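You operate a simulated robot arm through the tools that you are given. There is no shell and no other tool.

You are at the controls of a simulated two-armed robot. One attempt, no reset.

TASK
Gauge all three pistons and put the worn one in the red tray.
Fine: worn is under MIN; the good ones stay on their rings; park the gauge head at the rail's end beyond ring 1.

It is judged by the outcome, as a careful person would: the job done as asked, and still so three seconds after it is handed in. It fails if anything else is knocked over, pushed out of place, dropped, spilled or broken.

THE ROBOT
Two 7-joint arms with fingered hands on one trunk that stands fixed in place. Base frame: the origin is at the foot of the trunk, x ahead of it, y to its left, z up; the work surface is at about z = 750. Readings come in mm, degrees, newtons and seconds.
The left shoulder is at [81, 241, 1417], the right one opposite. With the tool pointing down near the work surface each hand reaches from about 280 to 960 mm from the base axis, measured 20 degrees to its own side. Payload 4.9 kg a hand.
The TCP of each hand is the grasp point between the finger pads, 32 mm short of the fingertips. In the tool frame z runs along the fingers and y along their closing line. The gripper opens to 200 mm; its body begins 89 mm behind the TCP. The gripper is a hand of 4 fingers: y runs from the thumb to the fingers, the wrist lies at [0, 0, -267] in the tool frame, and closing takes about 1.5 s.
Orientation is told as [roll, pitch, yaw] about the base's x, y, z axes, in that order, counted from this pose: with the fingers straight down and closing along the base's y, the tool's x points along the base's -x, its y along +y and its z along -z.

THE INTERFACE
- The arms move only by the tool apply_moves. It takes "left_steps", "right_steps" or both (then of equal length, played together; a hand with none holds still); each is a list of rows, each an object of numbers (a shift or turn left out is 0, a gripper value left out holds the last): "dx", "dy", "dz": the shift along the tool's x, y, z in mm; "ax", "ay", "az": the turn, a rotation vector about the tool's x, y, z in rad. In form: [{"dx": .., "dy": .., "dz": .., "ax": .., "ay": .., "az": ..}, ...]. A call has 1 to 20 rows; each row shifts and turns the commanded pose from where the row before left it, along the tool's axes as they then stand. "left_fingers" and "right_fingers" are, for a hand that has rows, the opening, from 0 (shut) to 1 (fully open), set as the call begins (left out, the last holds). Rows are played at 5 a second. More than 50 mm and 8.6 degrees between two rows, or a gripper value outside its range, and nothing of the call is played. A pose out of reach is approached as far as the arm can. The call stops where the force on the tool passes 90 N (or 10 N more than at its start, if that is more) or the arm is blocked; 0.2 s more then pass. Each finger travels about 72 mm/s and halts on what it meets, pressing with about 28 N; the grip force reading is that of the motor and also rises with nothing between the fingers. The clock runs only during rows and for 0.2 s after the last one: add rows that do not move to give the fingers time. It gives the time, the measured TCP pose, the force on the tool (base axes), the opening and the grip force at its end, in the units of the frame above (readings bear some noise), with the torque about the TCP (base axes, N m) and any sound that the robot's microphone picked up, and new pictures: "show" is both (left out), scene, wrist or none (wrist: the cameras of the hands that moved).
- Cameras (640 x 400 px; columns grow to the right, rows downward): "scene" is now at [117.4, 11.1, 1573.1]; the picture's right is [0.17, -0.99, -0.00], its down [-0.70, -0.12, -0.70] and it looks along [0.69, 0.12, -0.71] (base axes); focal length 311 px, centre (320, 200). "left" rides on the left gripper at [-69, -69, -116] in its tool frame; the picture's right is [0.71, -0.71, 0.00], its down [0.54, 0.54, -0.64] and it looks along [0.45, 0.45, 0.77] (tool axes); focal length 226 px, centre (320, 200). "right" rides on the right gripper at [69, -69, -116] in its tool frame; the picture's right is [0.71, 0.71, 0.00], its down [-0.54, 0.54, -0.64] and it looks along [-0.45, 0.45, 0.77] (tool axes); focal length 226 px, centre (320, 200). There is no depth. A picture from a camera that has moved, and an enlarged one, comes with that camera's place and axes in the base frame and with its lens. The place of the scene camera against the robot may be out by one fixed shift of up to 12 mm in any direction.
- raise_lower(by): slides the trunk up (or, below 0, down) by that many mm; the arms and the scene camera ride with it, the base frame stays. It gives what a move gives, with no picture.
- hand_shape(shape, hand): the hand has 4 fingers and takes this shape, open, in about a second: jaw (thumb against the fingers, like two jaws); tri (thumb and two fingers); tip (a fingertip pinch); poke (one finger out to press); point (the index stretched); flat (the hand flat); cup (the hand cupped); fist (a fist). The gripper value then closes the fingers along that shape, each until it touches; the sizes above hold for jaw. It gives what a move gives, with no picture.
- head_to(pan, tilt): turns the head with the scene camera to pan (to the left, within 86 degrees either way) and tilt (down, from -29 to 69), counted from straight ahead of the robot. It gives what a move gives, and a new picture of the scene camera.
- enlarge(camera, box): a new picture of the part [left, top, right, bottom] of that camera's present view, enlarged. No time passes.
- close_job(): hands the job in; it is judged then, once.

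Nothing tells you positions but the pictures and the camera data. Unless the task says otherwise, let go and move clear before handing in.

The tools are called after "Emit:" as name(argument=value, ...) on one line, values as JSON. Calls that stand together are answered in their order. apply_moves: Moves the arms, as the interface text tells. Its arguments: {"type":"object","properties":{"left_steps":{"type":"array"},"left_fingers":{"type":"number"},"right_steps":{"type":"array"},"right_fingers":{"type":"number"},"show":{"type":"string","enum":["both","scene","wrist","none"]}},"required":[]} The other tools are called the same way: raise_lower (by) moves the trunk up or down; hand_shape (shape, hand) gives the hand a shape; head_to (pan, tilt) turns the head that bears the scene camera; enlarge (camera, box) takes an enlarged picture of a part of a camera's view; close_job () hands the job in.

At the start:

```text
time: 0.0
left_eef_pos: [733.9, 347.8, 1214.8]
left_orientation: [0.0, 0.1, 0.1]
left_force: [0.4, 0.5, 0.8]
left_torque: [0.0, -0.05, -0.01]
left_width: 200.0
left_gripper_force: 0.0
left_shape: jaw
right_eef_pos: [767.4, -264.9, 1162.5]
right_orientation: [0.0, 0.1, 0.0]
right_force: [0.0, -0.8, -0.1]
right_torque: [0.0, 0.0, -0.02]
right_width: 199.8
right_gripper_force: 0.1
right_shape: jaw
trunk travel left (down, up): [-325.0, 515.0]
head pan, tilt (commanded): [9.7, 45.6]
```

scene: 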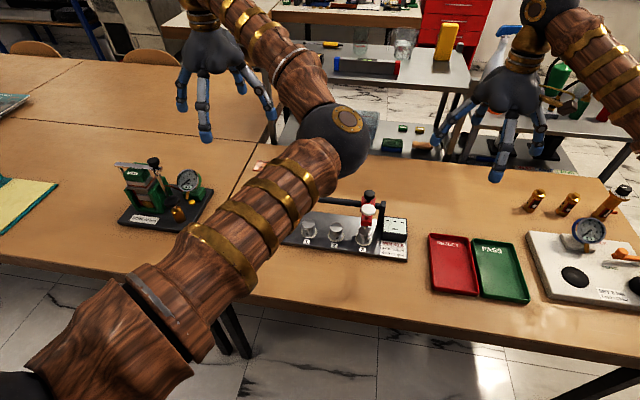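
right: 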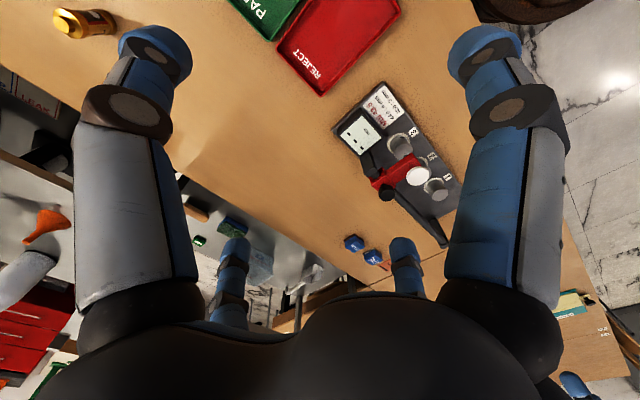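
left: 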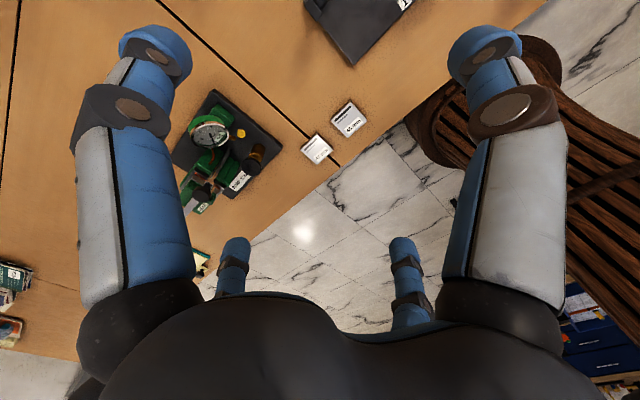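

I see a black base with three pistons on rings, a rail with a red gauge head near ring 3, a display box, and a red REJECT tray and green PASS tray to its right. I'll look closer before moving anything.

Emit:
enlarge(camera="scene", box=[270, 170, 430, 270])

Emit:
enlarge(camera="right", box=[320, 70, 480, 250])

```text
4.00 times, centred on (350, 220) of scene
camera zoom: at [117.4, 11.1, 1573.1], right [0.17, -0.99, 0.0], down [-0.7, -0.12, -0.7], along [0.69, 0.12, -0.71], focal length 1243 px, centre (200, 120)
```

zoom: 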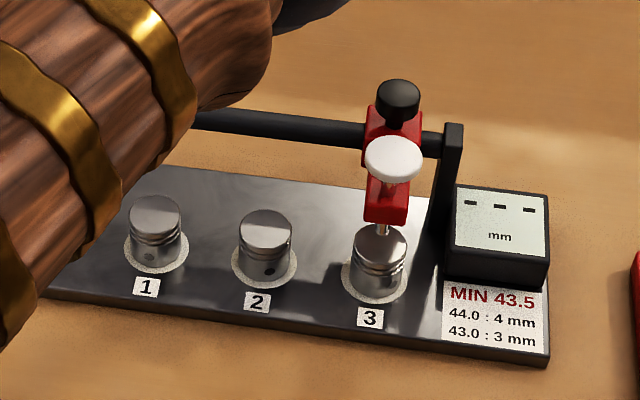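

```text
2.22 times, centred on (400, 160) of right
camera zoom: at [699.6, -335.0, 1278.8], right [-0.71, 0.71, 0.0], down [0.54, 0.54, 0.64], along [0.45, 0.45, -0.77], focal length 502 px, centre (142, 289)
```

zoom: 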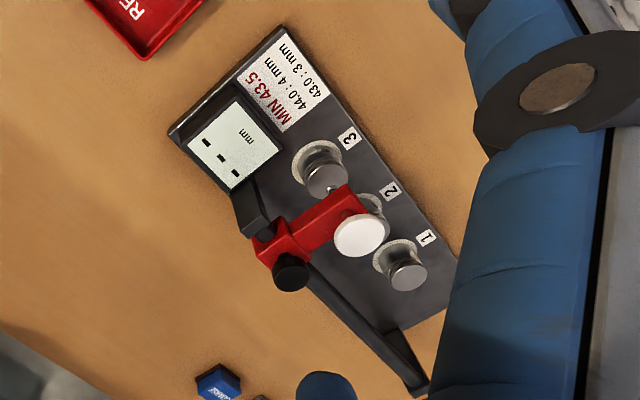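

Ring 3 is at about (741, -26), ring 2 at (743, 65) and ring 1 at (743, 155), with the red tray near (702, -307). The left arm blocks the scene camera, so I'll swing it out to the left first.

Emit:
apply_moves(left_steps=[{"dy": 45, "dx": 15}, {"dy": 45, "dx": 15}, {"dy": 45, "dx": 15}, {"dy": 45, "dx": 15}, {"dy": 45, "dx": 15}, {"dy": 45, "dx": 15}], show="scene")

```text
time: 1.4
left_eef_pos: [644.8, 619.0, 1212.8]
left_orientation: [-0.1, 0.0, 0.0]
left_force: [-1.1, 0.5, -0.8]
left_torque: [-0.02, 0.01, 0.02]
left_width: 199.9
left_gripper_force: 0.0
left_shape: jaw
right_eef_pos: [766.4, -263.6, 1163.2]
right_orientation: [-0.1, 0.0, 0.0]
right_force: [-0.1, -0.2, 0.1]
right_torque: [0.0, 0.01, -0.02]
right_width: 199.8
right_gripper_force: 0.0
right_shape: jaw
trunk travel left (down, up): [-325.0, 515.0]
head pan, tilt (commanded): [9.7, 45.6]
camera scene: at [116.9, 14.0, 1573.1], right [0.17, -0.99, 0.0], down [-0.7, -0.12, -0.7], along [0.69, 0.12, -0.71], focal length 311 px, centre (320, 200)
```

scene: 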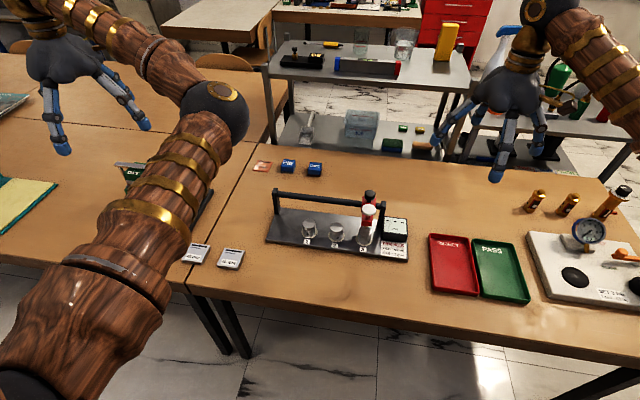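

The gauge stand is now in clear view. I'll zoom in to see how the head is built.

Emit:
enlarge(camera="scene", box=[260, 180, 420, 280])

Emit:
enlarge(camera="scene", box=[330, 180, 410, 230])

Emit:
enlarge(camera="scene", box=[340, 220, 420, 270])

```text
4.00 times, centred on (340, 230) of scene
camera zoom: at [116.9, 14.0, 1573.1], right [0.17, -0.99, 0.0], down [-0.7, -0.12, -0.7], along [0.69, 0.12, -0.71], focal length 1243 px, centre (240, 80)
```

zoom: 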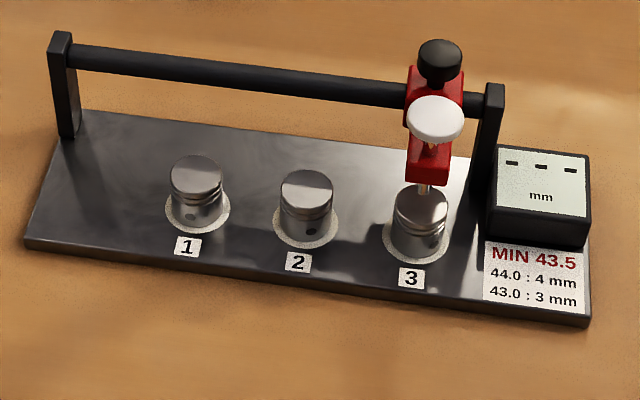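

```text
8.00 times, centred on (370, 205) of scene
camera zoom: at [116.9, 14.0, 1573.1], right [0.17, -0.99, 0.0], down [-0.7, -0.12, -0.7], along [0.69, 0.12, -0.71], focal length 2485 px, centre (-80, 160)
```

zoom: 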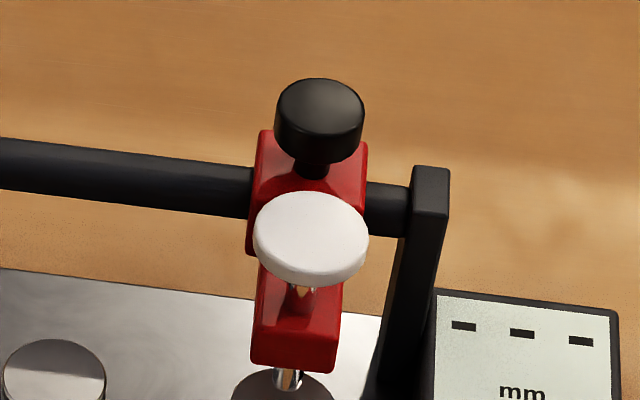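

```text
8.00 times, centred on (380, 245) of scene
camera zoom: at [116.9, 14.0, 1573.1], right [0.17, -0.99, 0.0], down [-0.7, -0.12, -0.7], along [0.69, 0.12, -0.71], focal length 2485 px, centre (-160, -160)
```

zoom: 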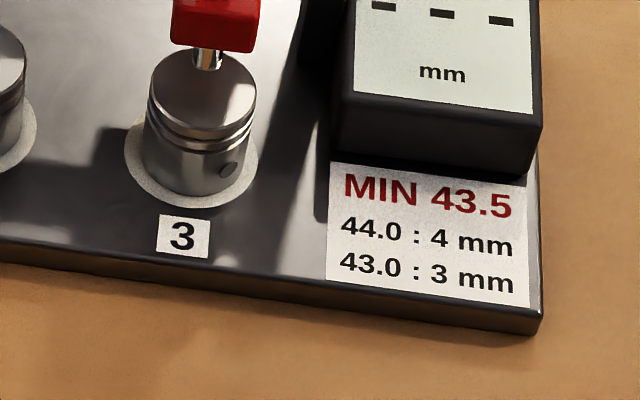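

The stand is aligned with the base's y axis, with the rail at x≈805 and the head over ring 3. The white plunger cap's top is at about (740, -22, 913), and the black knob is at about (805, -21, 921). I'll try the poke shape on the right hand and see where its fingertip sits.

Emit:
hand_shape(hand="right", shape="poke")

Emit:
enlarge(camera="right", box=[0, 0, 640, 400])

Emit:
enlarge(camera="scene", box=[420, 0, 640, 200])

```text
time: 2.3
left_eef_pos: [645.3, 616.1, 1213.1]
left_orientation: [0.0, 0.1, 0.0]
left_force: [-0.1, -0.4, -0.8]
left_torque: [0.03, -0.01, 0.0]
left_width: 199.9
left_gripper_force: 0.1
left_shape: jaw
right_eef_pos: [768.3, -267.2, 1163.1]
right_orientation: [0.1, 0.0, -0.1]
right_force: [-0.8, 0.1, 0.5]
right_torque: [0.05, 0.02, -0.02]
right_width: 0.1
right_gripper_force: 0.1
right_shape: poke
trunk travel left (down, up): [-325.0, 515.0]
head pan, tilt (commanded): [9.7, 45.6]
```

```text
1.00 times, centred on (320, 200) of right (not enlarged: the box is as wide or as high as the picture)
camera zoom: at [699.7, -335.4, 1278.7], right [-0.71, 0.71, 0.0], down [0.54, 0.54, 0.64], along [0.45, 0.45, -0.77], focal length 226 px, centre (320, 200)
```

zoom: 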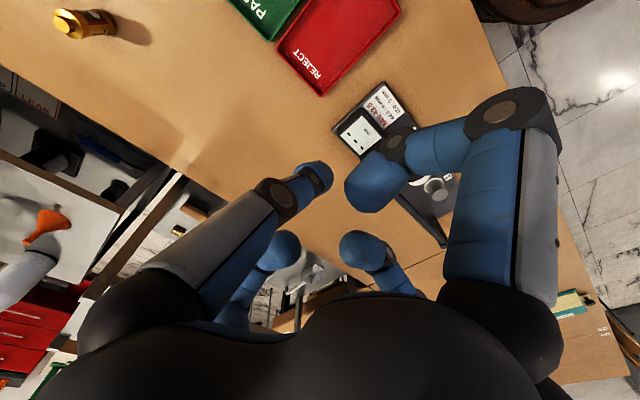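

```text
2.00 times, centred on (530, 100) of scene
camera zoom: at [117.6, 10.7, 1573.1], right [0.17, -0.99, 0.0], down [-0.7, -0.12, -0.7], along [0.69, 0.12, -0.71], focal length 621 px, centre (-100, 400)
```

zoom: 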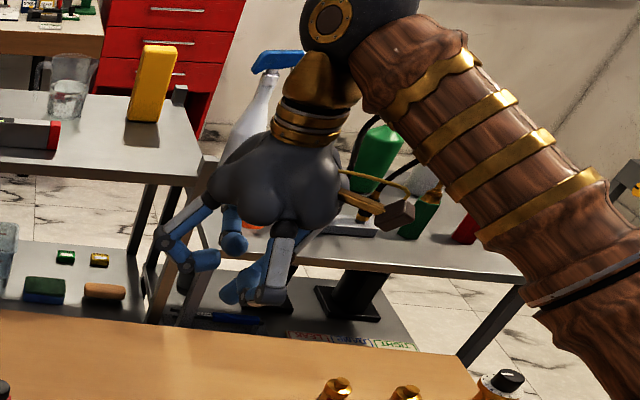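

The poke shape may still be settling, and I can't clearly pick out an extended finger yet. I'll let some time pass and look again.

Emit:
apply_moves(right_steps=[{"dz": 0}, {"dz": 0}, {"dz": 0}, {"dz": 0}], show="both")

Emit:
enlarge(camera="scene", box=[460, 50, 560, 200])

```text
time: 3.3
left_eef_pos: [645.3, 617.9, 1212.8]
left_orientation: [0.0, 0.1, 0.0]
left_force: [-1.4, -0.2, 0.0]
left_torque: [0.04, -0.01, -0.04]
left_width: 199.9
left_gripper_force: 0.0
left_shape: jaw
right_eef_pos: [767.1, -265.6, 1162.8]
right_orientation: [0.1, 0.0, 0.1]
right_force: [-0.2, 1.1, 0.1]
right_torque: [0.02, -0.01, 0.05]
right_width: 0.1
right_gripper_force: 0.1
right_shape: poke
trunk travel left (down, up): [-325.0, 515.0]
head pan, tilt (commanded): [9.7, 45.6]
camera scene: at [117.5, 11.1, 1573.1], right [0.17, -0.99, 0.0], down [-0.7, -0.12, -0.7], along [0.69, 0.12, -0.71], focal length 311 px, centre (320, 200)
camera right: at [699.6, -335.0, 1278.8], right [-0.71, 0.71, 0.0], down [0.54, 0.54, 0.64], along [0.45, 0.45, -0.77], focal length 226 px, centre (320, 200)
```

scene: 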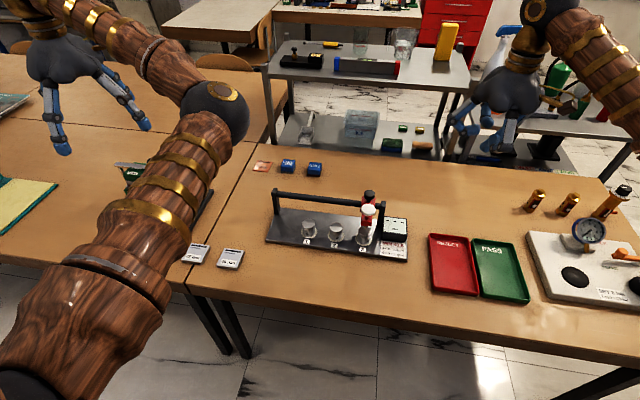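
right: 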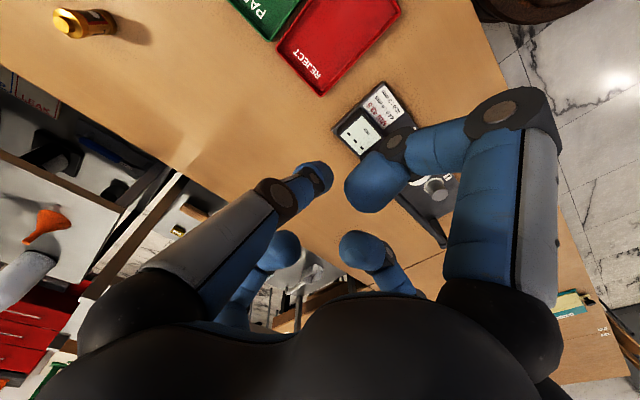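

```text
2.67 times, centred on (510, 125) of scene
camera zoom: at [117.5, 11.1, 1573.1], right [0.17, -0.99, 0.0], down [-0.7, -0.12, -0.7], along [0.69, 0.12, -0.71], focal length 828 px, centre (-187, 400)
```

zoom: 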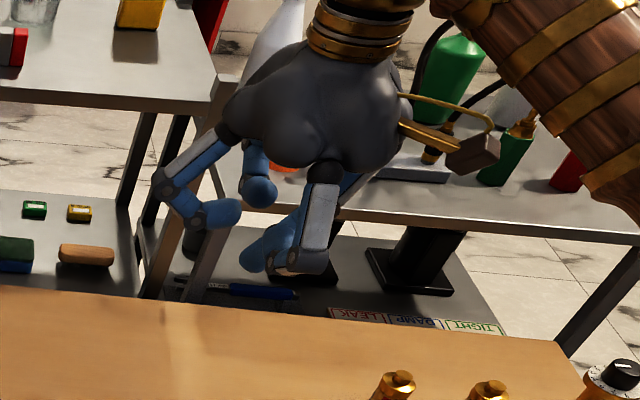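

The poke shape shows no clear extended finger and reads zero width. I'll set its opening to 1 to see what changes.

Emit:
apply_moves(right_steps=[{"dz": 0}, {"dz": 0}, {"dz": 0}, {"dz": 0}, {"dz": 0}, {"dz": 0}, {"dz": 0}], right_fingers=1, show="wrist")

Emit:
enlarge(camera="scene", box=[460, 50, 560, 200])

```text
time: 4.9
left_eef_pos: [645.5, 617.6, 1211.6]
left_orientation: [0.1, 0.1, 0.0]
left_force: [0.3, 0.5, 0.7]
left_torque: [0.03, 0.05, 0.0]
left_width: 199.9
left_gripper_force: 0.1
left_shape: jaw
right_eef_pos: [768.5, -265.8, 1163.8]
right_orientation: [0.0, 0.0, -0.1]
right_force: [-0.2, -0.6, 1.1]
right_torque: [0.04, -0.01, 0.0]
right_width: 0.0
right_gripper_force: 0.0
right_shape: poke
trunk travel left (down, up): [-325.0, 515.0]
head pan, tilt (commanded): [9.7, 45.6]
camera right: at [699.6, -334.9, 1278.9], right [-0.71, 0.71, 0.0], down [0.54, 0.54, 0.64], along [0.45, 0.45, -0.77], focal length 226 px, centre (320, 200)
```

right: 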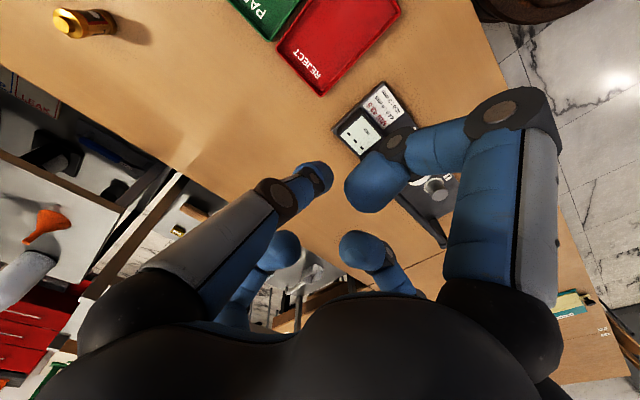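

```text
2.67 times, centred on (510, 125) of scene
camera zoom: at [117.4, 11.2, 1573.1], right [0.17, -0.99, 0.0], down [-0.7, -0.12, -0.7], along [0.69, 0.12, -0.71], focal length 828 px, centre (-187, 400)
```

zoom: 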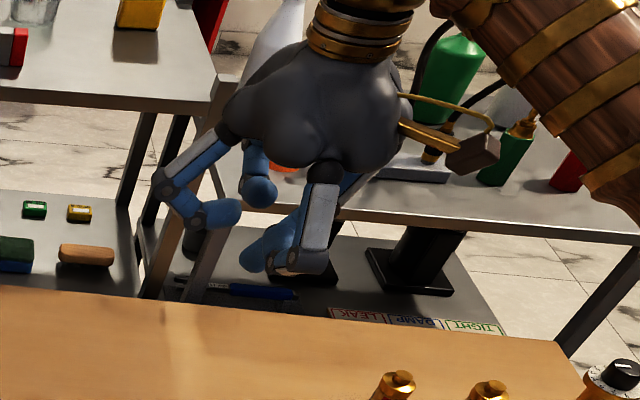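

In the poke shape the thumb tip sits on the tool axis about 32 mm beyond the TCP, and the other fingers are curled more than 50 mm higher. I'll move it above the white cap and check the alignment.

Emit:
apply_moves(right_steps=[{"dy": 47.6, "dx": 5.8}, {"dy": 47.6, "dx": 5.8}, {"dy": 47.6, "dx": 5.8}, {"dy": 47.6, "dx": 5.8}, {"dy": 47.6, "dx": 5.8}, {"dz": 40}, {"dz": 40}, {"dz": 40}, {"dz": 0}], show="both")

Emit:
enlarge(camera="scene", box=[310, 90, 470, 270])

```text
time: 6.9
left_eef_pos: [644.4, 617.1, 1212.0]
left_orientation: [0.1, 0.1, 0.0]
left_force: [0.3, -0.3, 0.7]
left_torque: [0.01, 0.01, 0.02]
left_width: 199.9
left_gripper_force: 0.1
left_shape: jaw
right_eef_pos: [737.5, -28.5, 1040.9]
right_orientation: [0.0, 0.0, 0.0]
right_force: [-1.2, -0.6, -0.3]
right_torque: [0.0, 0.02, -0.03]
right_width: 0.0
right_gripper_force: 0.0
right_shape: poke
trunk travel left (down, up): [-325.0, 515.0]
head pan, tilt (commanded): [9.7, 45.6]
camera scene: at [117.2, 10.8, 1573.1], right [0.17, -0.99, 0.0], down [-0.7, -0.12, -0.7], along [0.69, 0.12, -0.71], focal length 311 px, centre (320, 200)
camera right: at [670.5, -96.1, 1157.7], right [-0.71, 0.71, 0.0], down [0.54, 0.54, 0.64], along [0.46, 0.45, -0.77], focal length 226 px, centre (320, 200)
```

scene: 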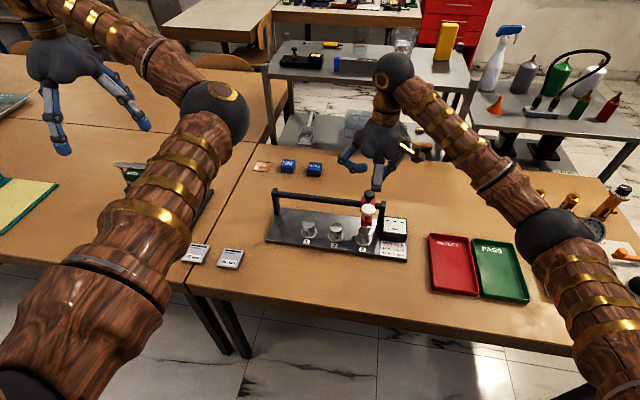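
right: 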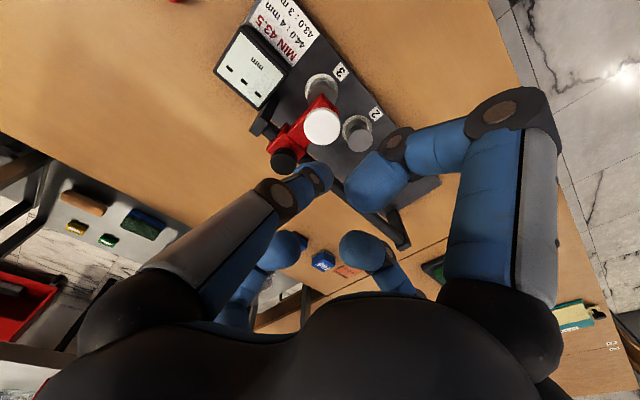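

```text
2.22 times, centred on (390, 180) of scene
camera zoom: at [117.2, 10.8, 1573.1], right [0.17, -0.99, 0.0], down [-0.7, -0.12, -0.7], along [0.69, 0.12, -0.71], focal length 690 px, centre (164, 244)
```

zoom: 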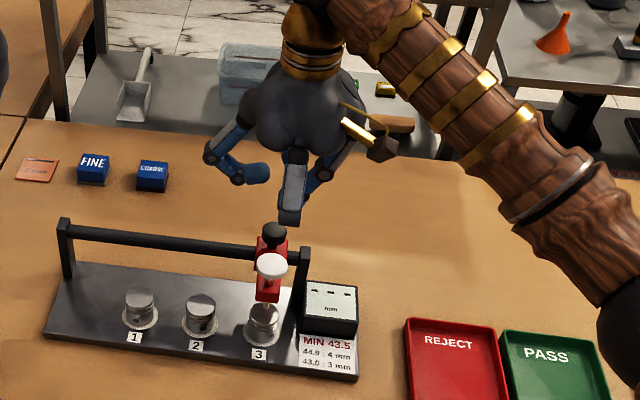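

The white cap triangulates to about (738, -25, 914), nearly under the fingertip. I'll go down to just above it and check.

Emit:
apply_moves(right_steps=[{"dz": 35, "dy": 2}, {"dz": 35}, {"dz": 0}], show="both")

Emit:
enlarge(camera="scene", box=[310, 140, 420, 270])

Emit:
enlarge(camera="right", box=[220, 80, 420, 240])

```text
time: 7.7
left_eef_pos: [645.3, 618.5, 1211.9]
left_orientation: [0.0, 0.2, -0.1]
left_force: [0.4, 0.9, 0.2]
left_torque: [-0.02, 0.05, 0.04]
left_width: 200.2
left_gripper_force: 0.1
left_shape: jaw
right_eef_pos: [738.6, -25.5, 973.8]
right_orientation: [0.1, 0.1, 0.0]
right_force: [-0.1, 0.1, 0.2]
right_torque: [0.02, 0.0, 0.01]
right_width: 0.1
right_gripper_force: 0.1
right_shape: poke
trunk travel left (down, up): [-325.0, 515.0]
head pan, tilt (commanded): [9.7, 45.6]
camera scene: at [117.0, 11.4, 1573.1], right [0.17, -0.99, 0.0], down [-0.7, -0.12, -0.7], along [0.69, 0.12, -0.71], focal length 311 px, centre (320, 200)
camera right: at [671.1, -94.7, 1089.3], right [-0.71, 0.71, 0.0], down [0.54, 0.54, 0.64], along [0.46, 0.45, -0.77], focal length 226 px, centre (320, 200)
```

scene: 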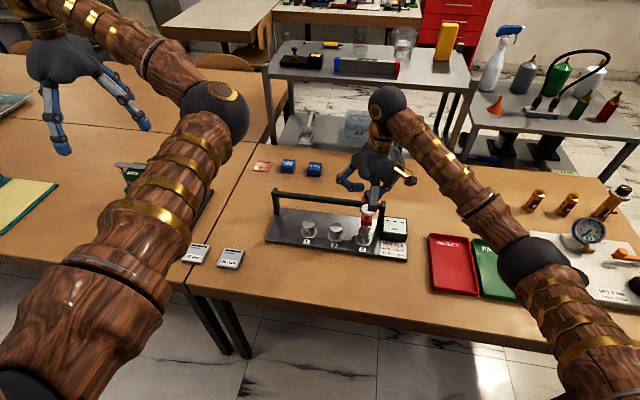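
right: 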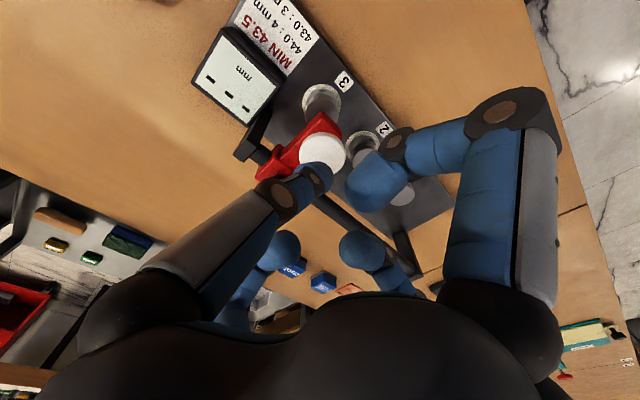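

```text
3.08 times, centred on (365, 205) of scene
camera zoom: at [117.0, 11.4, 1573.1], right [0.17, -0.99, 0.0], down [-0.7, -0.12, -0.7], along [0.69, 0.12, -0.71], focal length 956 px, centre (182, 185)
```

zoom: 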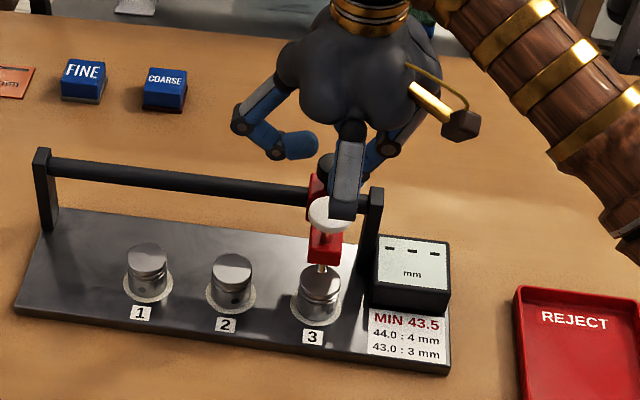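

```text
2.50 times, centred on (320, 160) of right
camera zoom: at [671.1, -94.7, 1089.3], right [-0.71, 0.71, 0.0], down [0.54, 0.54, 0.64], along [0.46, 0.45, -0.77], focal length 565 px, centre (320, 300)
```

zoom: 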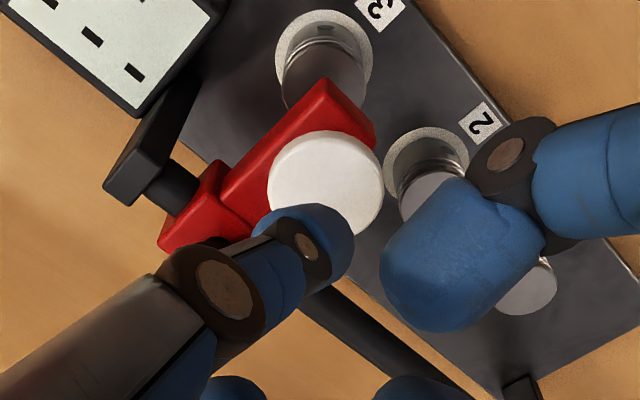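

The fingertip is about 27 mm above the cap and within a few mm of its center. I'll make a small correction and lower it slowly to touch.

Emit:
apply_moves(right_steps=[{"dz": 10, "dx": 2, "dy": -1}, {"dz": 10}, {"dz": 4}, {"dz": 0}], show="wrist")

Emit:
enlarge(camera="scene", box=[330, 180, 430, 260])

```text
time: 8.7
left_eef_pos: [644.7, 617.5, 1212.4]
left_orientation: [0.1, 0.1, 0.0]
left_force: [0.2, 0.4, -0.8]
left_torque: [-0.03, -0.03, -0.02]
left_width: 199.9
left_gripper_force: 0.1
left_shape: jaw
right_eef_pos: [737.5, -27.5, 948.9]
right_orientation: [0.0, -0.1, 0.0]
right_force: [0.4, 0.2, 0.1]
right_torque: [0.02, -0.01, 0.0]
right_width: 0.0
right_gripper_force: 0.1
right_shape: poke
trunk travel left (down, up): [-325.0, 515.0]
head pan, tilt (commanded): [9.7, 45.6]
camera right: at [668.8, -95.7, 1065.0], right [-0.71, 0.71, 0.0], down [0.54, 0.54, 0.64], along [0.45, 0.45, -0.77], focal length 226 px, centre (320, 200)
```

right: 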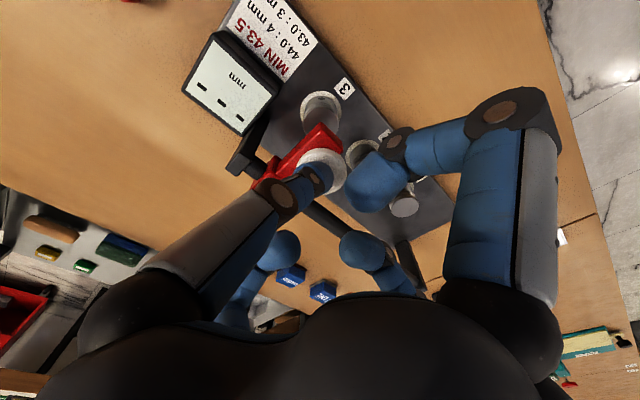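

```text
5.00 times, centred on (380, 220) of scene
camera zoom: at [117.4, 11.2, 1573.1], right [0.17, -0.99, 0.0], down [-0.7, -0.12, -0.7], along [0.69, 0.12, -0.71], focal length 1553 px, centre (20, 100)
```

zoom: 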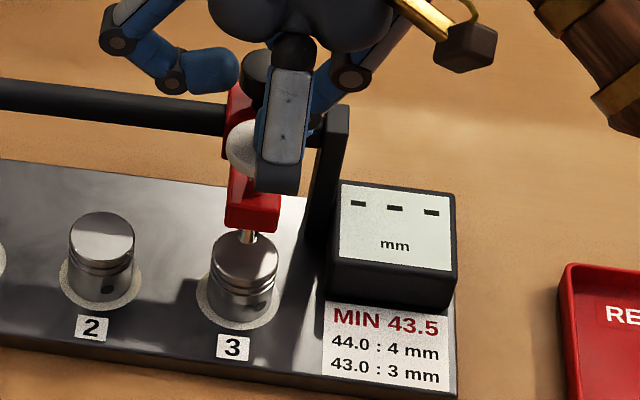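

There's no contact yet, so I'll keep lowering in small steps while watching the force and the display.

Emit:
apply_moves(right_steps=[{"dz": 2}, {"dz": 2}, {"dz": 2}, {"dz": 0}], show="none")

Emit:
enlarge(camera="scene", box=[330, 180, 430, 260])

Emit:
enlarge(camera="right", box=[160, 20, 400, 240])

```text
time: 9.7
left_eef_pos: [645.0, 618.2, 1212.9]
left_orientation: [-0.1, 0.1, 0.1]
left_force: [-0.6, -0.6, -0.7]
left_torque: [-0.01, 0.02, -0.02]
left_width: 200.0
left_gripper_force: 0.0
left_shape: jaw
right_eef_pos: [737.2, -26.4, 943.4]
right_orientation: [0.0, 0.0, 0.0]
right_force: [-0.9, 0.6, 1.4]
right_torque: [0.02, 0.01, -0.02]
right_width: 0.0
right_gripper_force: 0.1
right_shape: poke
trunk travel left (down, up): [-325.0, 515.0]
head pan, tilt (commanded): [9.7, 45.6]
```

```text
5.00 times, centred on (380, 220) of scene
camera zoom: at [117.2, 11.4, 1573.1], right [0.17, -0.99, 0.0], down [-0.7, -0.12, -0.7], along [0.69, 0.12, -0.71], focal length 1553 px, centre (20, 100)
```

zoom: 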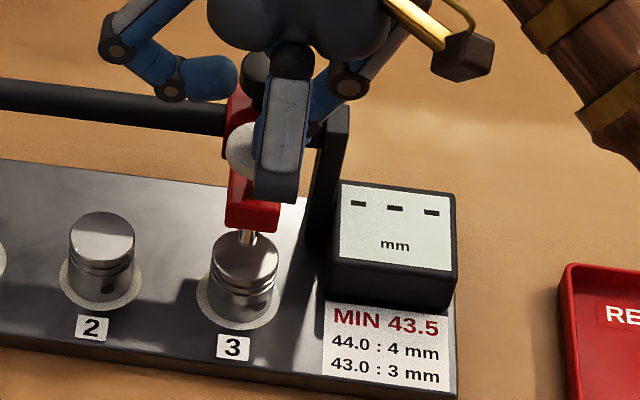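

```text
1.82 times, centred on (280, 130) of right
camera zoom: at [668.5, -95.5, 1059.0], right [-0.71, 0.71, 0.0], down [0.54, 0.54, 0.64], along [0.45, 0.45, -0.77], focal length 411 px, centre (393, 327)
```

zoom: 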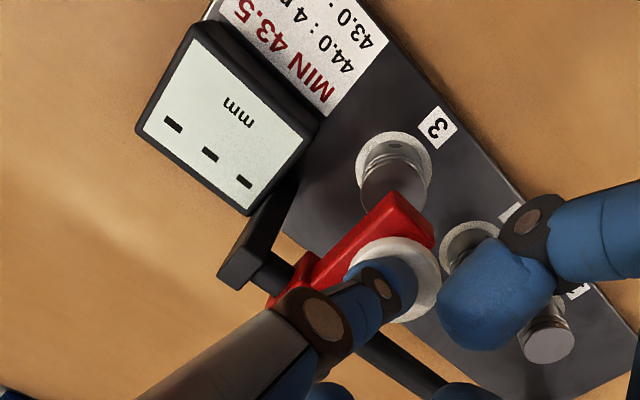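

Emit:
apply_moves(right_steps=[{"dz": 2}, {"dz": 2}, {"dz": 2}, {"dz": 0}], show="none")

Emit:
enlarge(camera="scene", box=[330, 180, 430, 260])

Emit:
enlarge(camera="right", box=[160, 20, 400, 240])

```text
time: 10.7
left_eef_pos: [645.8, 617.4, 1213.1]
left_orientation: [0.0, 0.1, -0.1]
left_force: [0.3, -0.3, -0.9]
left_torque: [-0.02, -0.02, 0.0]
left_width: 199.6
left_gripper_force: 0.1
left_shape: jaw
right_eef_pos: [737.0, -26.7, 936.9]
right_orientation: [0.1, 0.1, -0.1]
right_force: [-0.3, -0.9, 2.5]
right_torque: [0.03, -0.04, -0.03]
right_width: 0.0
right_gripper_force: 0.1
right_shape: poke
trunk travel left (down, up): [-325.0, 515.0]
head pan, tilt (commanded): [9.7, 45.6]
```

```text
5.00 times, centred on (380, 220) of scene
camera zoom: at [117.2, 11.3, 1573.1], right [0.17, -0.99, 0.0], down [-0.7, -0.12, -0.7], along [0.69, 0.12, -0.71], focal length 1553 px, centre (20, 100)
```

zoom: 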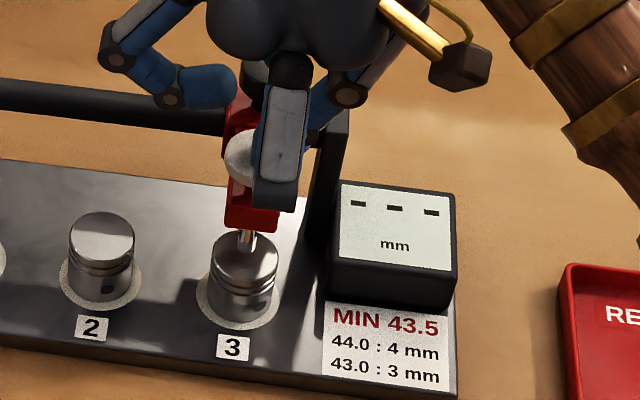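

```text
1.82 times, centred on (280, 130) of right
camera zoom: at [668.1, -95.7, 1052.8], right [-0.71, 0.71, 0.0], down [0.54, 0.54, 0.64], along [0.45, 0.45, -0.77], focal length 411 px, centre (393, 327)
```

zoom: 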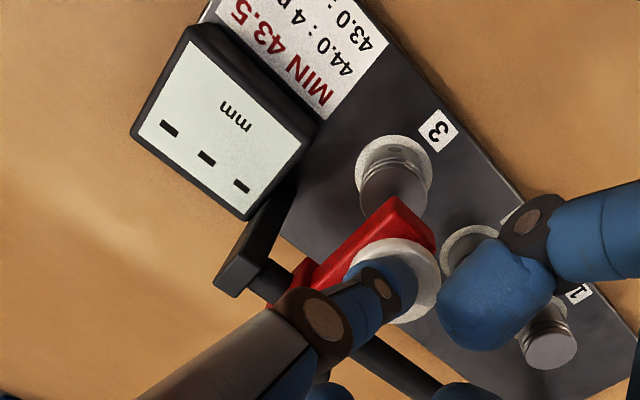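

The cap is now going down under a light spring force of about 2.5 N. I'll keep pressing in small steps.

Emit:
apply_moves(right_steps=[{"dz": 2}, {"dz": 2}, {"dz": 1}, {"dz": 0}], show="none")

Emit:
enlarge(camera="scene", box=[330, 180, 430, 260])

```text
time: 11.7
left_eef_pos: [644.9, 616.0, 1213.0]
left_orientation: [0.1, 0.1, 0.0]
left_force: [0.3, 0.0, 0.7]
left_torque: [-0.02, -0.01, -0.01]
left_width: 199.8
left_gripper_force: 0.0
left_shape: jaw
right_eef_pos: [736.3, -26.1, 931.9]
right_orientation: [0.0, -0.1, 0.0]
right_force: [0.0, 0.7, 3.8]
right_torque: [0.04, -0.02, 0.02]
right_width: 0.0
right_gripper_force: 0.0
right_shape: poke
trunk travel left (down, up): [-325.0, 515.0]
head pan, tilt (commanded): [9.7, 45.6]
```

```text
5.00 times, centred on (380, 220) of scene
camera zoom: at [117.0, 11.3, 1573.1], right [0.17, -0.99, 0.0], down [-0.7, -0.12, -0.7], along [0.69, 0.12, -0.71], focal length 1553 px, centre (20, 100)
```

zoom: 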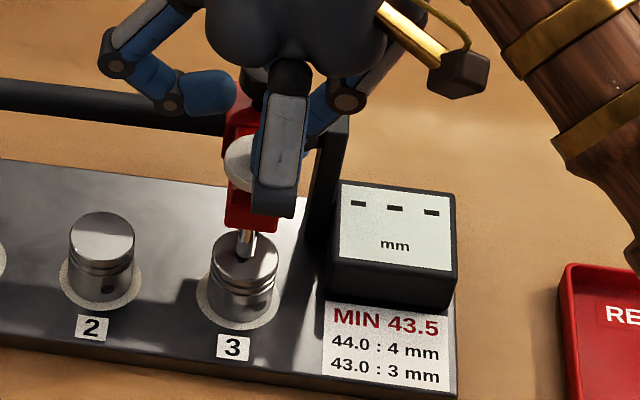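

Emit:
apply_moves(right_steps=[{"dz": 1}, {"dz": 1}, {"dz": 1}, {"dz": 0}], show="none")

Emit:
enlarge(camera="scene", box=[330, 180, 430, 260])

```text
time: 12.7
left_eef_pos: [645.8, 617.1, 1212.2]
left_orientation: [0.0, 0.0, 0.0]
left_force: [-0.1, 0.0, 0.7]
left_torque: [-0.01, -0.01, -0.01]
left_width: 200.0
left_gripper_force: 0.1
left_shape: jaw
right_eef_pos: [735.9, -26.2, 929.7]
right_orientation: [0.0, 0.0, 0.0]
right_force: [-0.9, -0.6, 3.4]
right_torque: [-0.06, -0.01, 0.04]
right_width: 0.0
right_gripper_force: 0.1
right_shape: poke
trunk travel left (down, up): [-325.0, 515.0]
head pan, tilt (commanded): [9.7, 45.6]
```

```text
5.00 times, centred on (380, 220) of scene
camera zoom: at [116.8, 11.2, 1573.1], right [0.17, -0.99, 0.0], down [-0.7, -0.12, -0.7], along [0.69, 0.12, -0.71], focal length 1553 px, centre (20, 100)
```

zoom: 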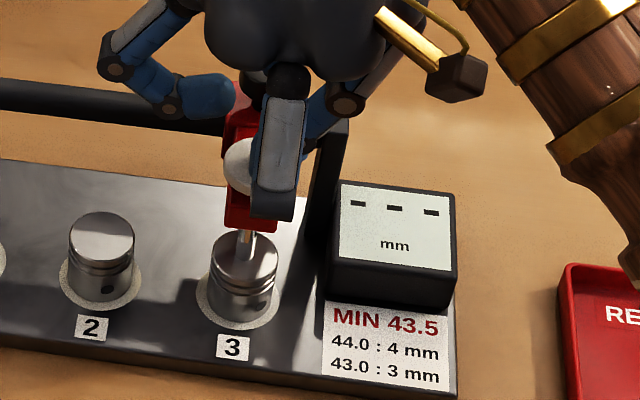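

Emit:
apply_moves(right_steps=[{"dz": 1}, {"dz": 1}, {"dz": 0}, {"dz": 0}], show="none")

Emit:
enlarge(camera="scene", box=[330, 180, 430, 260])

Emit:
enlarge(camera="right", box=[160, 20, 400, 240])

```text
time: 13.7
left_eef_pos: [642.8, 617.8, 1213.7]
left_orientation: [0.0, 0.0, 0.0]
left_force: [0.5, -0.4, 0.3]
left_torque: [-0.03, -0.01, 0.04]
left_width: 199.9
left_gripper_force: 0.1
left_shape: jaw
right_eef_pos: [736.4, -27.5, 929.0]
right_orientation: [0.0, -0.2, 0.0]
right_force: [1.3, -0.2, 18.1]
right_torque: [-0.03, -0.01, 0.02]
right_width: 0.0
right_gripper_force: 0.2
right_shape: poke
trunk travel left (down, up): [-325.0, 515.0]
head pan, tilt (commanded): [9.7, 45.6]
```

```text
5.00 times, centred on (380, 220) of scene
camera zoom: at [115.5, 11.3, 1573.4], right [0.17, -0.99, 0.0], down [-0.7, -0.12, -0.7], along [0.69, 0.12, -0.71], focal length 1553 px, centre (20, 100)
```

zoom: 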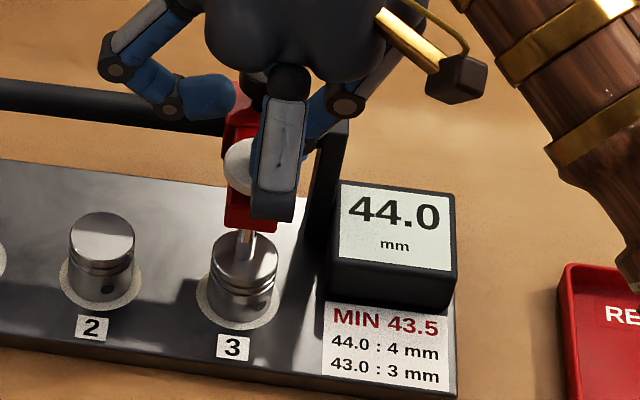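

```text
1.82 times, centred on (280, 130) of right
camera zoom: at [667.9, -95.7, 1044.6], right [-0.71, 0.71, 0.0], down [0.54, 0.54, 0.64], along [0.46, 0.45, -0.76], focal length 411 px, centre (393, 327)
```

zoom: 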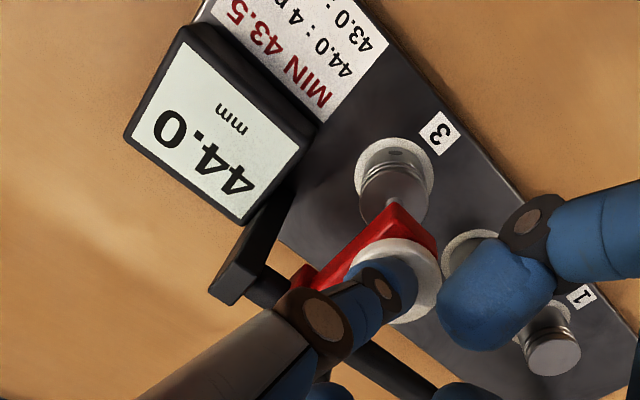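

Piston 3 reads 44.0, which is above MIN, so it's good. Next I'll lift off, move the finger to the -y side of the black knob on the rail, and push the head gently toward ring 2.

Emit:
apply_moves(right_steps=[{"dz": -6}, {"dz": -10}, {"dz": -28}, {"dx": -34, "dy": -25}, {"dx": -34, "dy": -25}, {"dz": 0}], show="both")

Emit:
enlarge(camera="scene", box=[330, 170, 430, 250])

Emit:
enlarge(camera="right", box=[200, 60, 440, 240])

```text
time: 15.1
left_eef_pos: [643.4, 617.9, 1212.3]
left_orientation: [0.0, 0.0, 0.0]
left_force: [0.1, 1.4, 0.4]
left_torque: [-0.01, -0.04, -0.05]
left_width: 199.8
left_gripper_force: 0.1
left_shape: jaw
right_eef_pos: [804.1, -76.0, 971.1]
right_orientation: [0.1, 0.1, 0.0]
right_force: [-0.2, -0.1, -0.3]
right_torque: [-0.01, -0.01, 0.02]
right_width: 0.1
right_gripper_force: 0.0
right_shape: poke
trunk travel left (down, up): [-325.0, 515.0]
head pan, tilt (commanded): [9.7, 45.6]
camera scene: at [116.7, 11.7, 1573.2], right [0.17, -0.99, 0.0], down [-0.7, -0.12, -0.7], along [0.69, 0.12, -0.71], focal length 311 px, centre (320, 200)
camera right: at [735.2, -144.8, 1087.2], right [-0.71, 0.71, 0.0], down [0.54, 0.54, 0.64], along [0.45, 0.45, -0.77], focal length 226 px, centre (320, 200)
```

scene: 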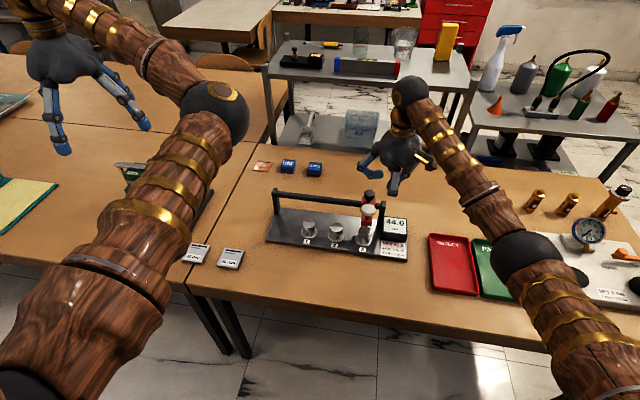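
right: 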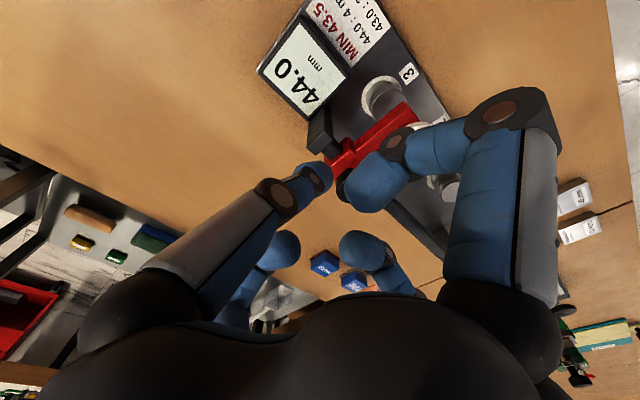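

```text
5.00 times, centred on (380, 210) of scene
camera zoom: at [116.7, 11.7, 1573.2], right [0.17, -0.99, 0.0], down [-0.7, -0.12, -0.7], along [0.69, 0.12, -0.71], focal length 1553 px, centre (20, 150)
```

zoom: 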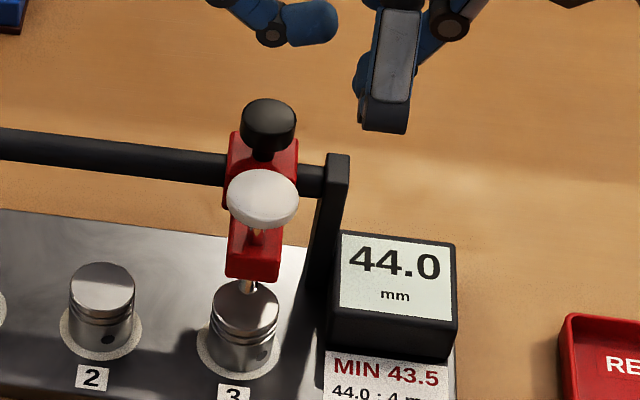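

```text
2.22 times, centred on (320, 150) of right
camera zoom: at [735.2, -144.8, 1087.2], right [-0.71, 0.71, 0.0], down [0.54, 0.54, 0.64], along [0.45, 0.45, -0.77], focal length 502 px, centre (320, 311)
```

zoom: 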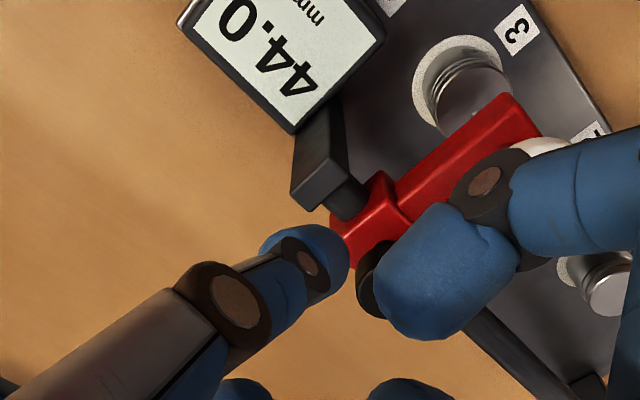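

The display holds 44.0 and the finger is over the -y side of the rail, clear of the post. I'll lower to knob height and approach the knob.

Emit:
apply_moves(right_steps=[{"dz": 20, "dx": 2}, {"dz": 19}, {"dz": 0}], show="wrist")

Emit:
enlarge(camera="scene", box=[330, 170, 430, 250])

```text
time: 15.9
left_eef_pos: [644.0, 618.2, 1212.4]
left_orientation: [0.1, 0.1, 0.0]
left_force: [-0.1, -0.8, -0.2]
left_torque: [-0.04, -0.01, 0.04]
left_width: 200.0
left_gripper_force: 0.0
left_shape: jaw
right_eef_pos: [801.8, -77.0, 931.8]
right_orientation: [0.0, 0.0, -0.1]
right_force: [0.4, 0.4, -0.1]
right_torque: [-0.01, 0.01, 0.02]
right_width: 0.3
right_gripper_force: 0.0
right_shape: poke
trunk travel left (down, up): [-325.0, 515.0]
head pan, tilt (commanded): [9.7, 45.6]
camera right: at [734.6, -145.9, 1048.0], right [-0.71, 0.71, 0.0], down [0.54, 0.54, 0.64], along [0.46, 0.45, -0.77], focal length 226 px, centre (320, 200)
```

right: 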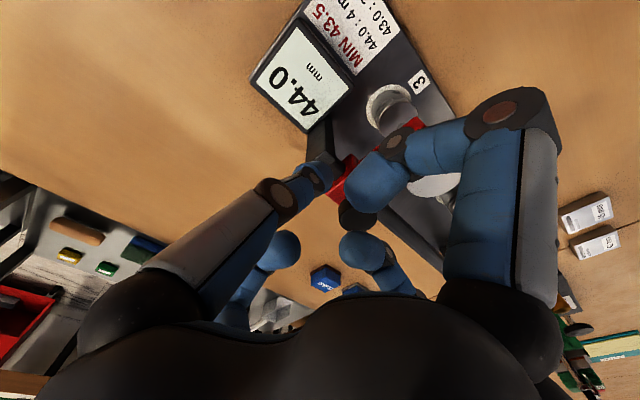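

```text
5.00 times, centred on (380, 210) of scene
camera zoom: at [117.4, 11.2, 1573.1], right [0.17, -0.99, 0.0], down [-0.7, -0.12, -0.7], along [0.69, 0.12, -0.71], focal length 1553 px, centre (20, 150)
```

zoom: 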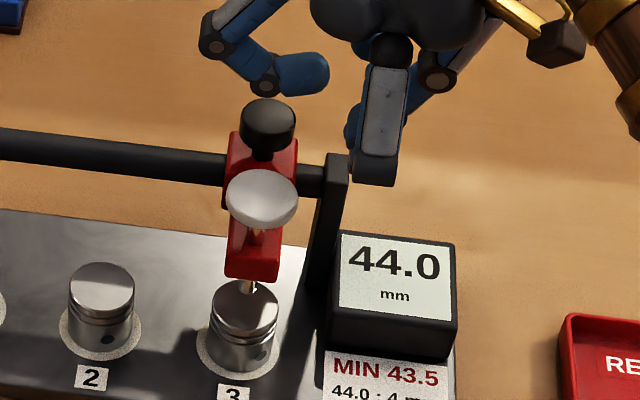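

Everything is clear, so I'll push slowly in +y while watching the force.

Emit:
apply_moves(right_steps=[{"dy": 5}, {"dy": 5}, {"dy": 4}, {"dy": 4}, {"dy": 4}, {"dy": 4}, {"dy": 4}, {"dy": 0}], show="wrist")

Emit:
enlarge(camera="scene", box=[320, 170, 420, 250])

```text
time: 17.7
left_eef_pos: [644.8, 617.2, 1212.9]
left_orientation: [0.0, 0.1, 0.0]
left_force: [-0.2, -0.7, 0.2]
left_torque: [0.01, 0.03, 0.0]
left_width: 199.8
left_gripper_force: 0.2
left_shape: jaw
right_eef_pos: [803.4, -46.4, 930.6]
right_orientation: [0.0, 0.1, -0.1]
right_force: [-0.3, -0.7, -0.1]
right_torque: [-0.05, -0.02, -0.06]
right_width: 0.2
right_gripper_force: 0.0
right_shape: poke
trunk travel left (down, up): [-325.0, 515.0]
head pan, tilt (commanded): [9.7, 45.6]
camera right: at [734.3, -115.9, 1048.2], right [-0.71, 0.71, 0.0], down [0.54, 0.54, 0.64], along [0.45, 0.45, -0.77], focal length 226 px, centre (320, 200)
```

right: 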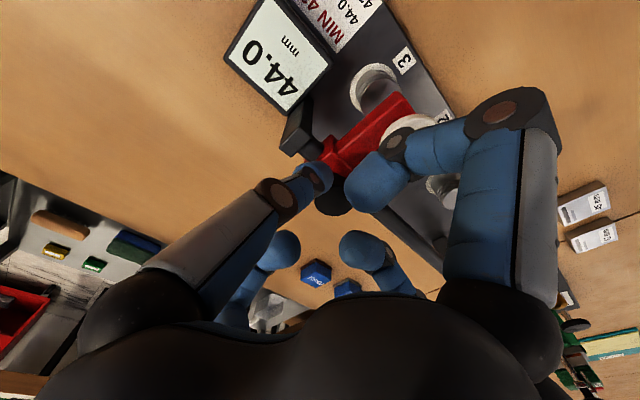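

```text
5.00 times, centred on (370, 210) of scene
camera zoom: at [117.5, 11.1, 1573.1], right [0.17, -0.99, 0.0], down [-0.7, -0.12, -0.7], along [0.69, 0.12, -0.71], focal length 1553 px, centre (70, 150)
```

zoom: 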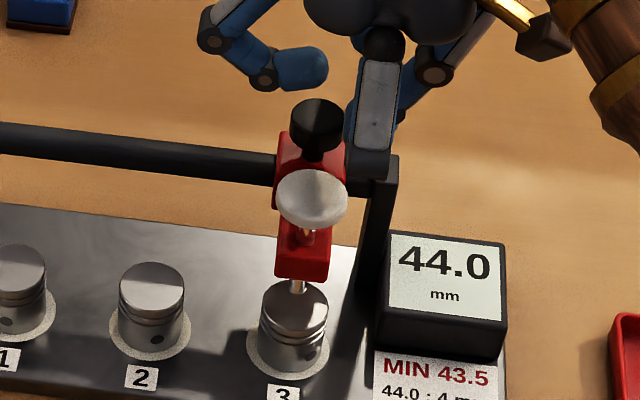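

There's no contact yet, so I'll continue pushing.

Emit:
apply_moves(right_steps=[{"dy": 4}, {"dy": 4}, {"dy": 4}, {"dy": 4}, {"dy": 0}], show="wrist")

Emit:
enlarge(camera="scene", box=[320, 170, 420, 250])

```text
time: 18.9
left_eef_pos: [644.6, 617.5, 1213.4]
left_orientation: [0.0, 0.1, 0.0]
left_force: [-0.3, 0.2, 0.5]
left_torque: [0.03, -0.01, 0.0]
left_width: 200.0
left_gripper_force: 0.0
left_shape: jaw
right_eef_pos: [802.7, -30.9, 932.2]
right_orientation: [0.0, 0.0, 0.0]
right_force: [0.1, -0.3, 0.4]
right_torque: [0.0, 0.0, 0.01]
right_width: 0.0
right_gripper_force: 0.1
right_shape: poke
trunk travel left (down, up): [-325.0, 515.0]
head pan, tilt (commanded): [9.7, 45.6]
camera right: at [734.3, -100.1, 1047.9], right [-0.71, 0.71, 0.0], down [0.54, 0.54, 0.64], along [0.45, 0.45, -0.77], focal length 226 px, centre (320, 200)
```

right: 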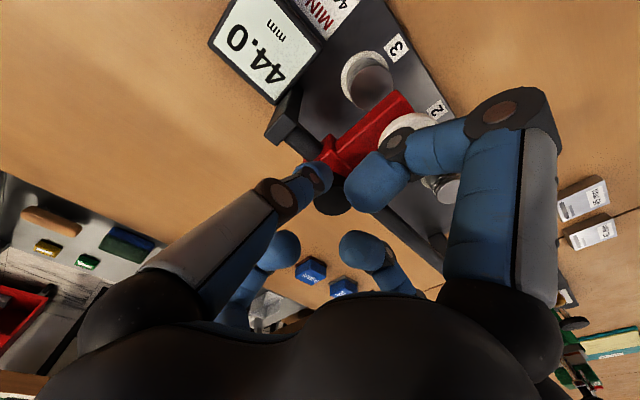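

```text
5.00 times, centred on (370, 210) of scene
camera zoom: at [117.4, 11.2, 1573.1], right [0.17, -0.99, 0.0], down [-0.7, -0.12, -0.7], along [0.69, 0.12, -0.71], focal length 1553 px, centre (70, 150)
```

zoom: 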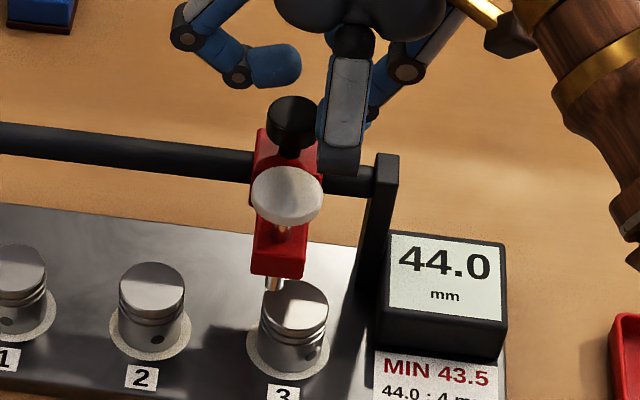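

The head slides freely and follows the finger. It needs 90 mm in total to reach ring 2, so I'll push most of the remaining way and then check.

Emit:
apply_moves(right_steps=[{"dy": 5}, {"dy": 5}, {"dy": 5}, {"dy": 5}, {"dy": 5}, {"dy": 5}, {"dy": 5}, {"dy": 5}, {"dy": 5}, {"dy": 5}, {"dy": 5}, {"dy": 5}, {"dy": 3}, {"dy": 3}, {"dy": 2}, {"dy": 0}], show="wrist")

Emit:
enlarge(camera="scene", box=[290, 170, 390, 250])

```text
time: 22.3
left_eef_pos: [645.8, 618.4, 1212.5]
left_orientation: [0.0, 0.1, 0.0]
left_force: [0.5, 0.0, 0.4]
left_torque: [0.02, -0.03, 0.01]
left_width: 200.0
left_gripper_force: 0.1
left_shape: jaw
right_eef_pos: [802.5, 36.5, 931.2]
right_orientation: [0.0, 0.0, 0.1]
right_force: [-0.5, 0.3, -0.2]
right_torque: [0.0, -0.02, 0.01]
right_width: 0.0
right_gripper_force: 0.1
right_shape: poke
trunk travel left (down, up): [-325.0, 515.0]
head pan, tilt (commanded): [9.7, 45.6]
camera right: at [734.7, -31.8, 1047.9], right [-0.71, 0.71, 0.0], down [0.54, 0.54, 0.64], along [0.45, 0.45, -0.77], focal length 226 px, centre (320, 200)
```

right: 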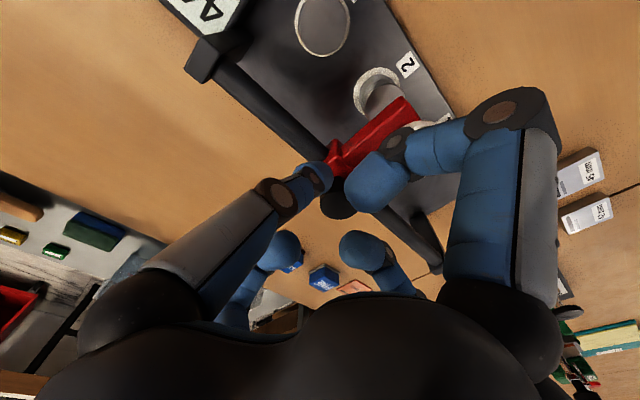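

```text
5.00 times, centred on (340, 210) of scene
camera zoom: at [117.4, 11.2, 1573.1], right [0.17, -0.99, 0.0], down [-0.7, -0.12, -0.7], along [0.69, 0.12, -0.71], focal length 1553 px, centre (220, 150)
```

zoom: 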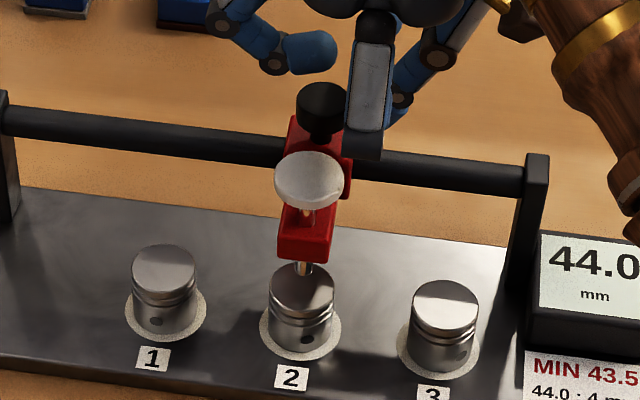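

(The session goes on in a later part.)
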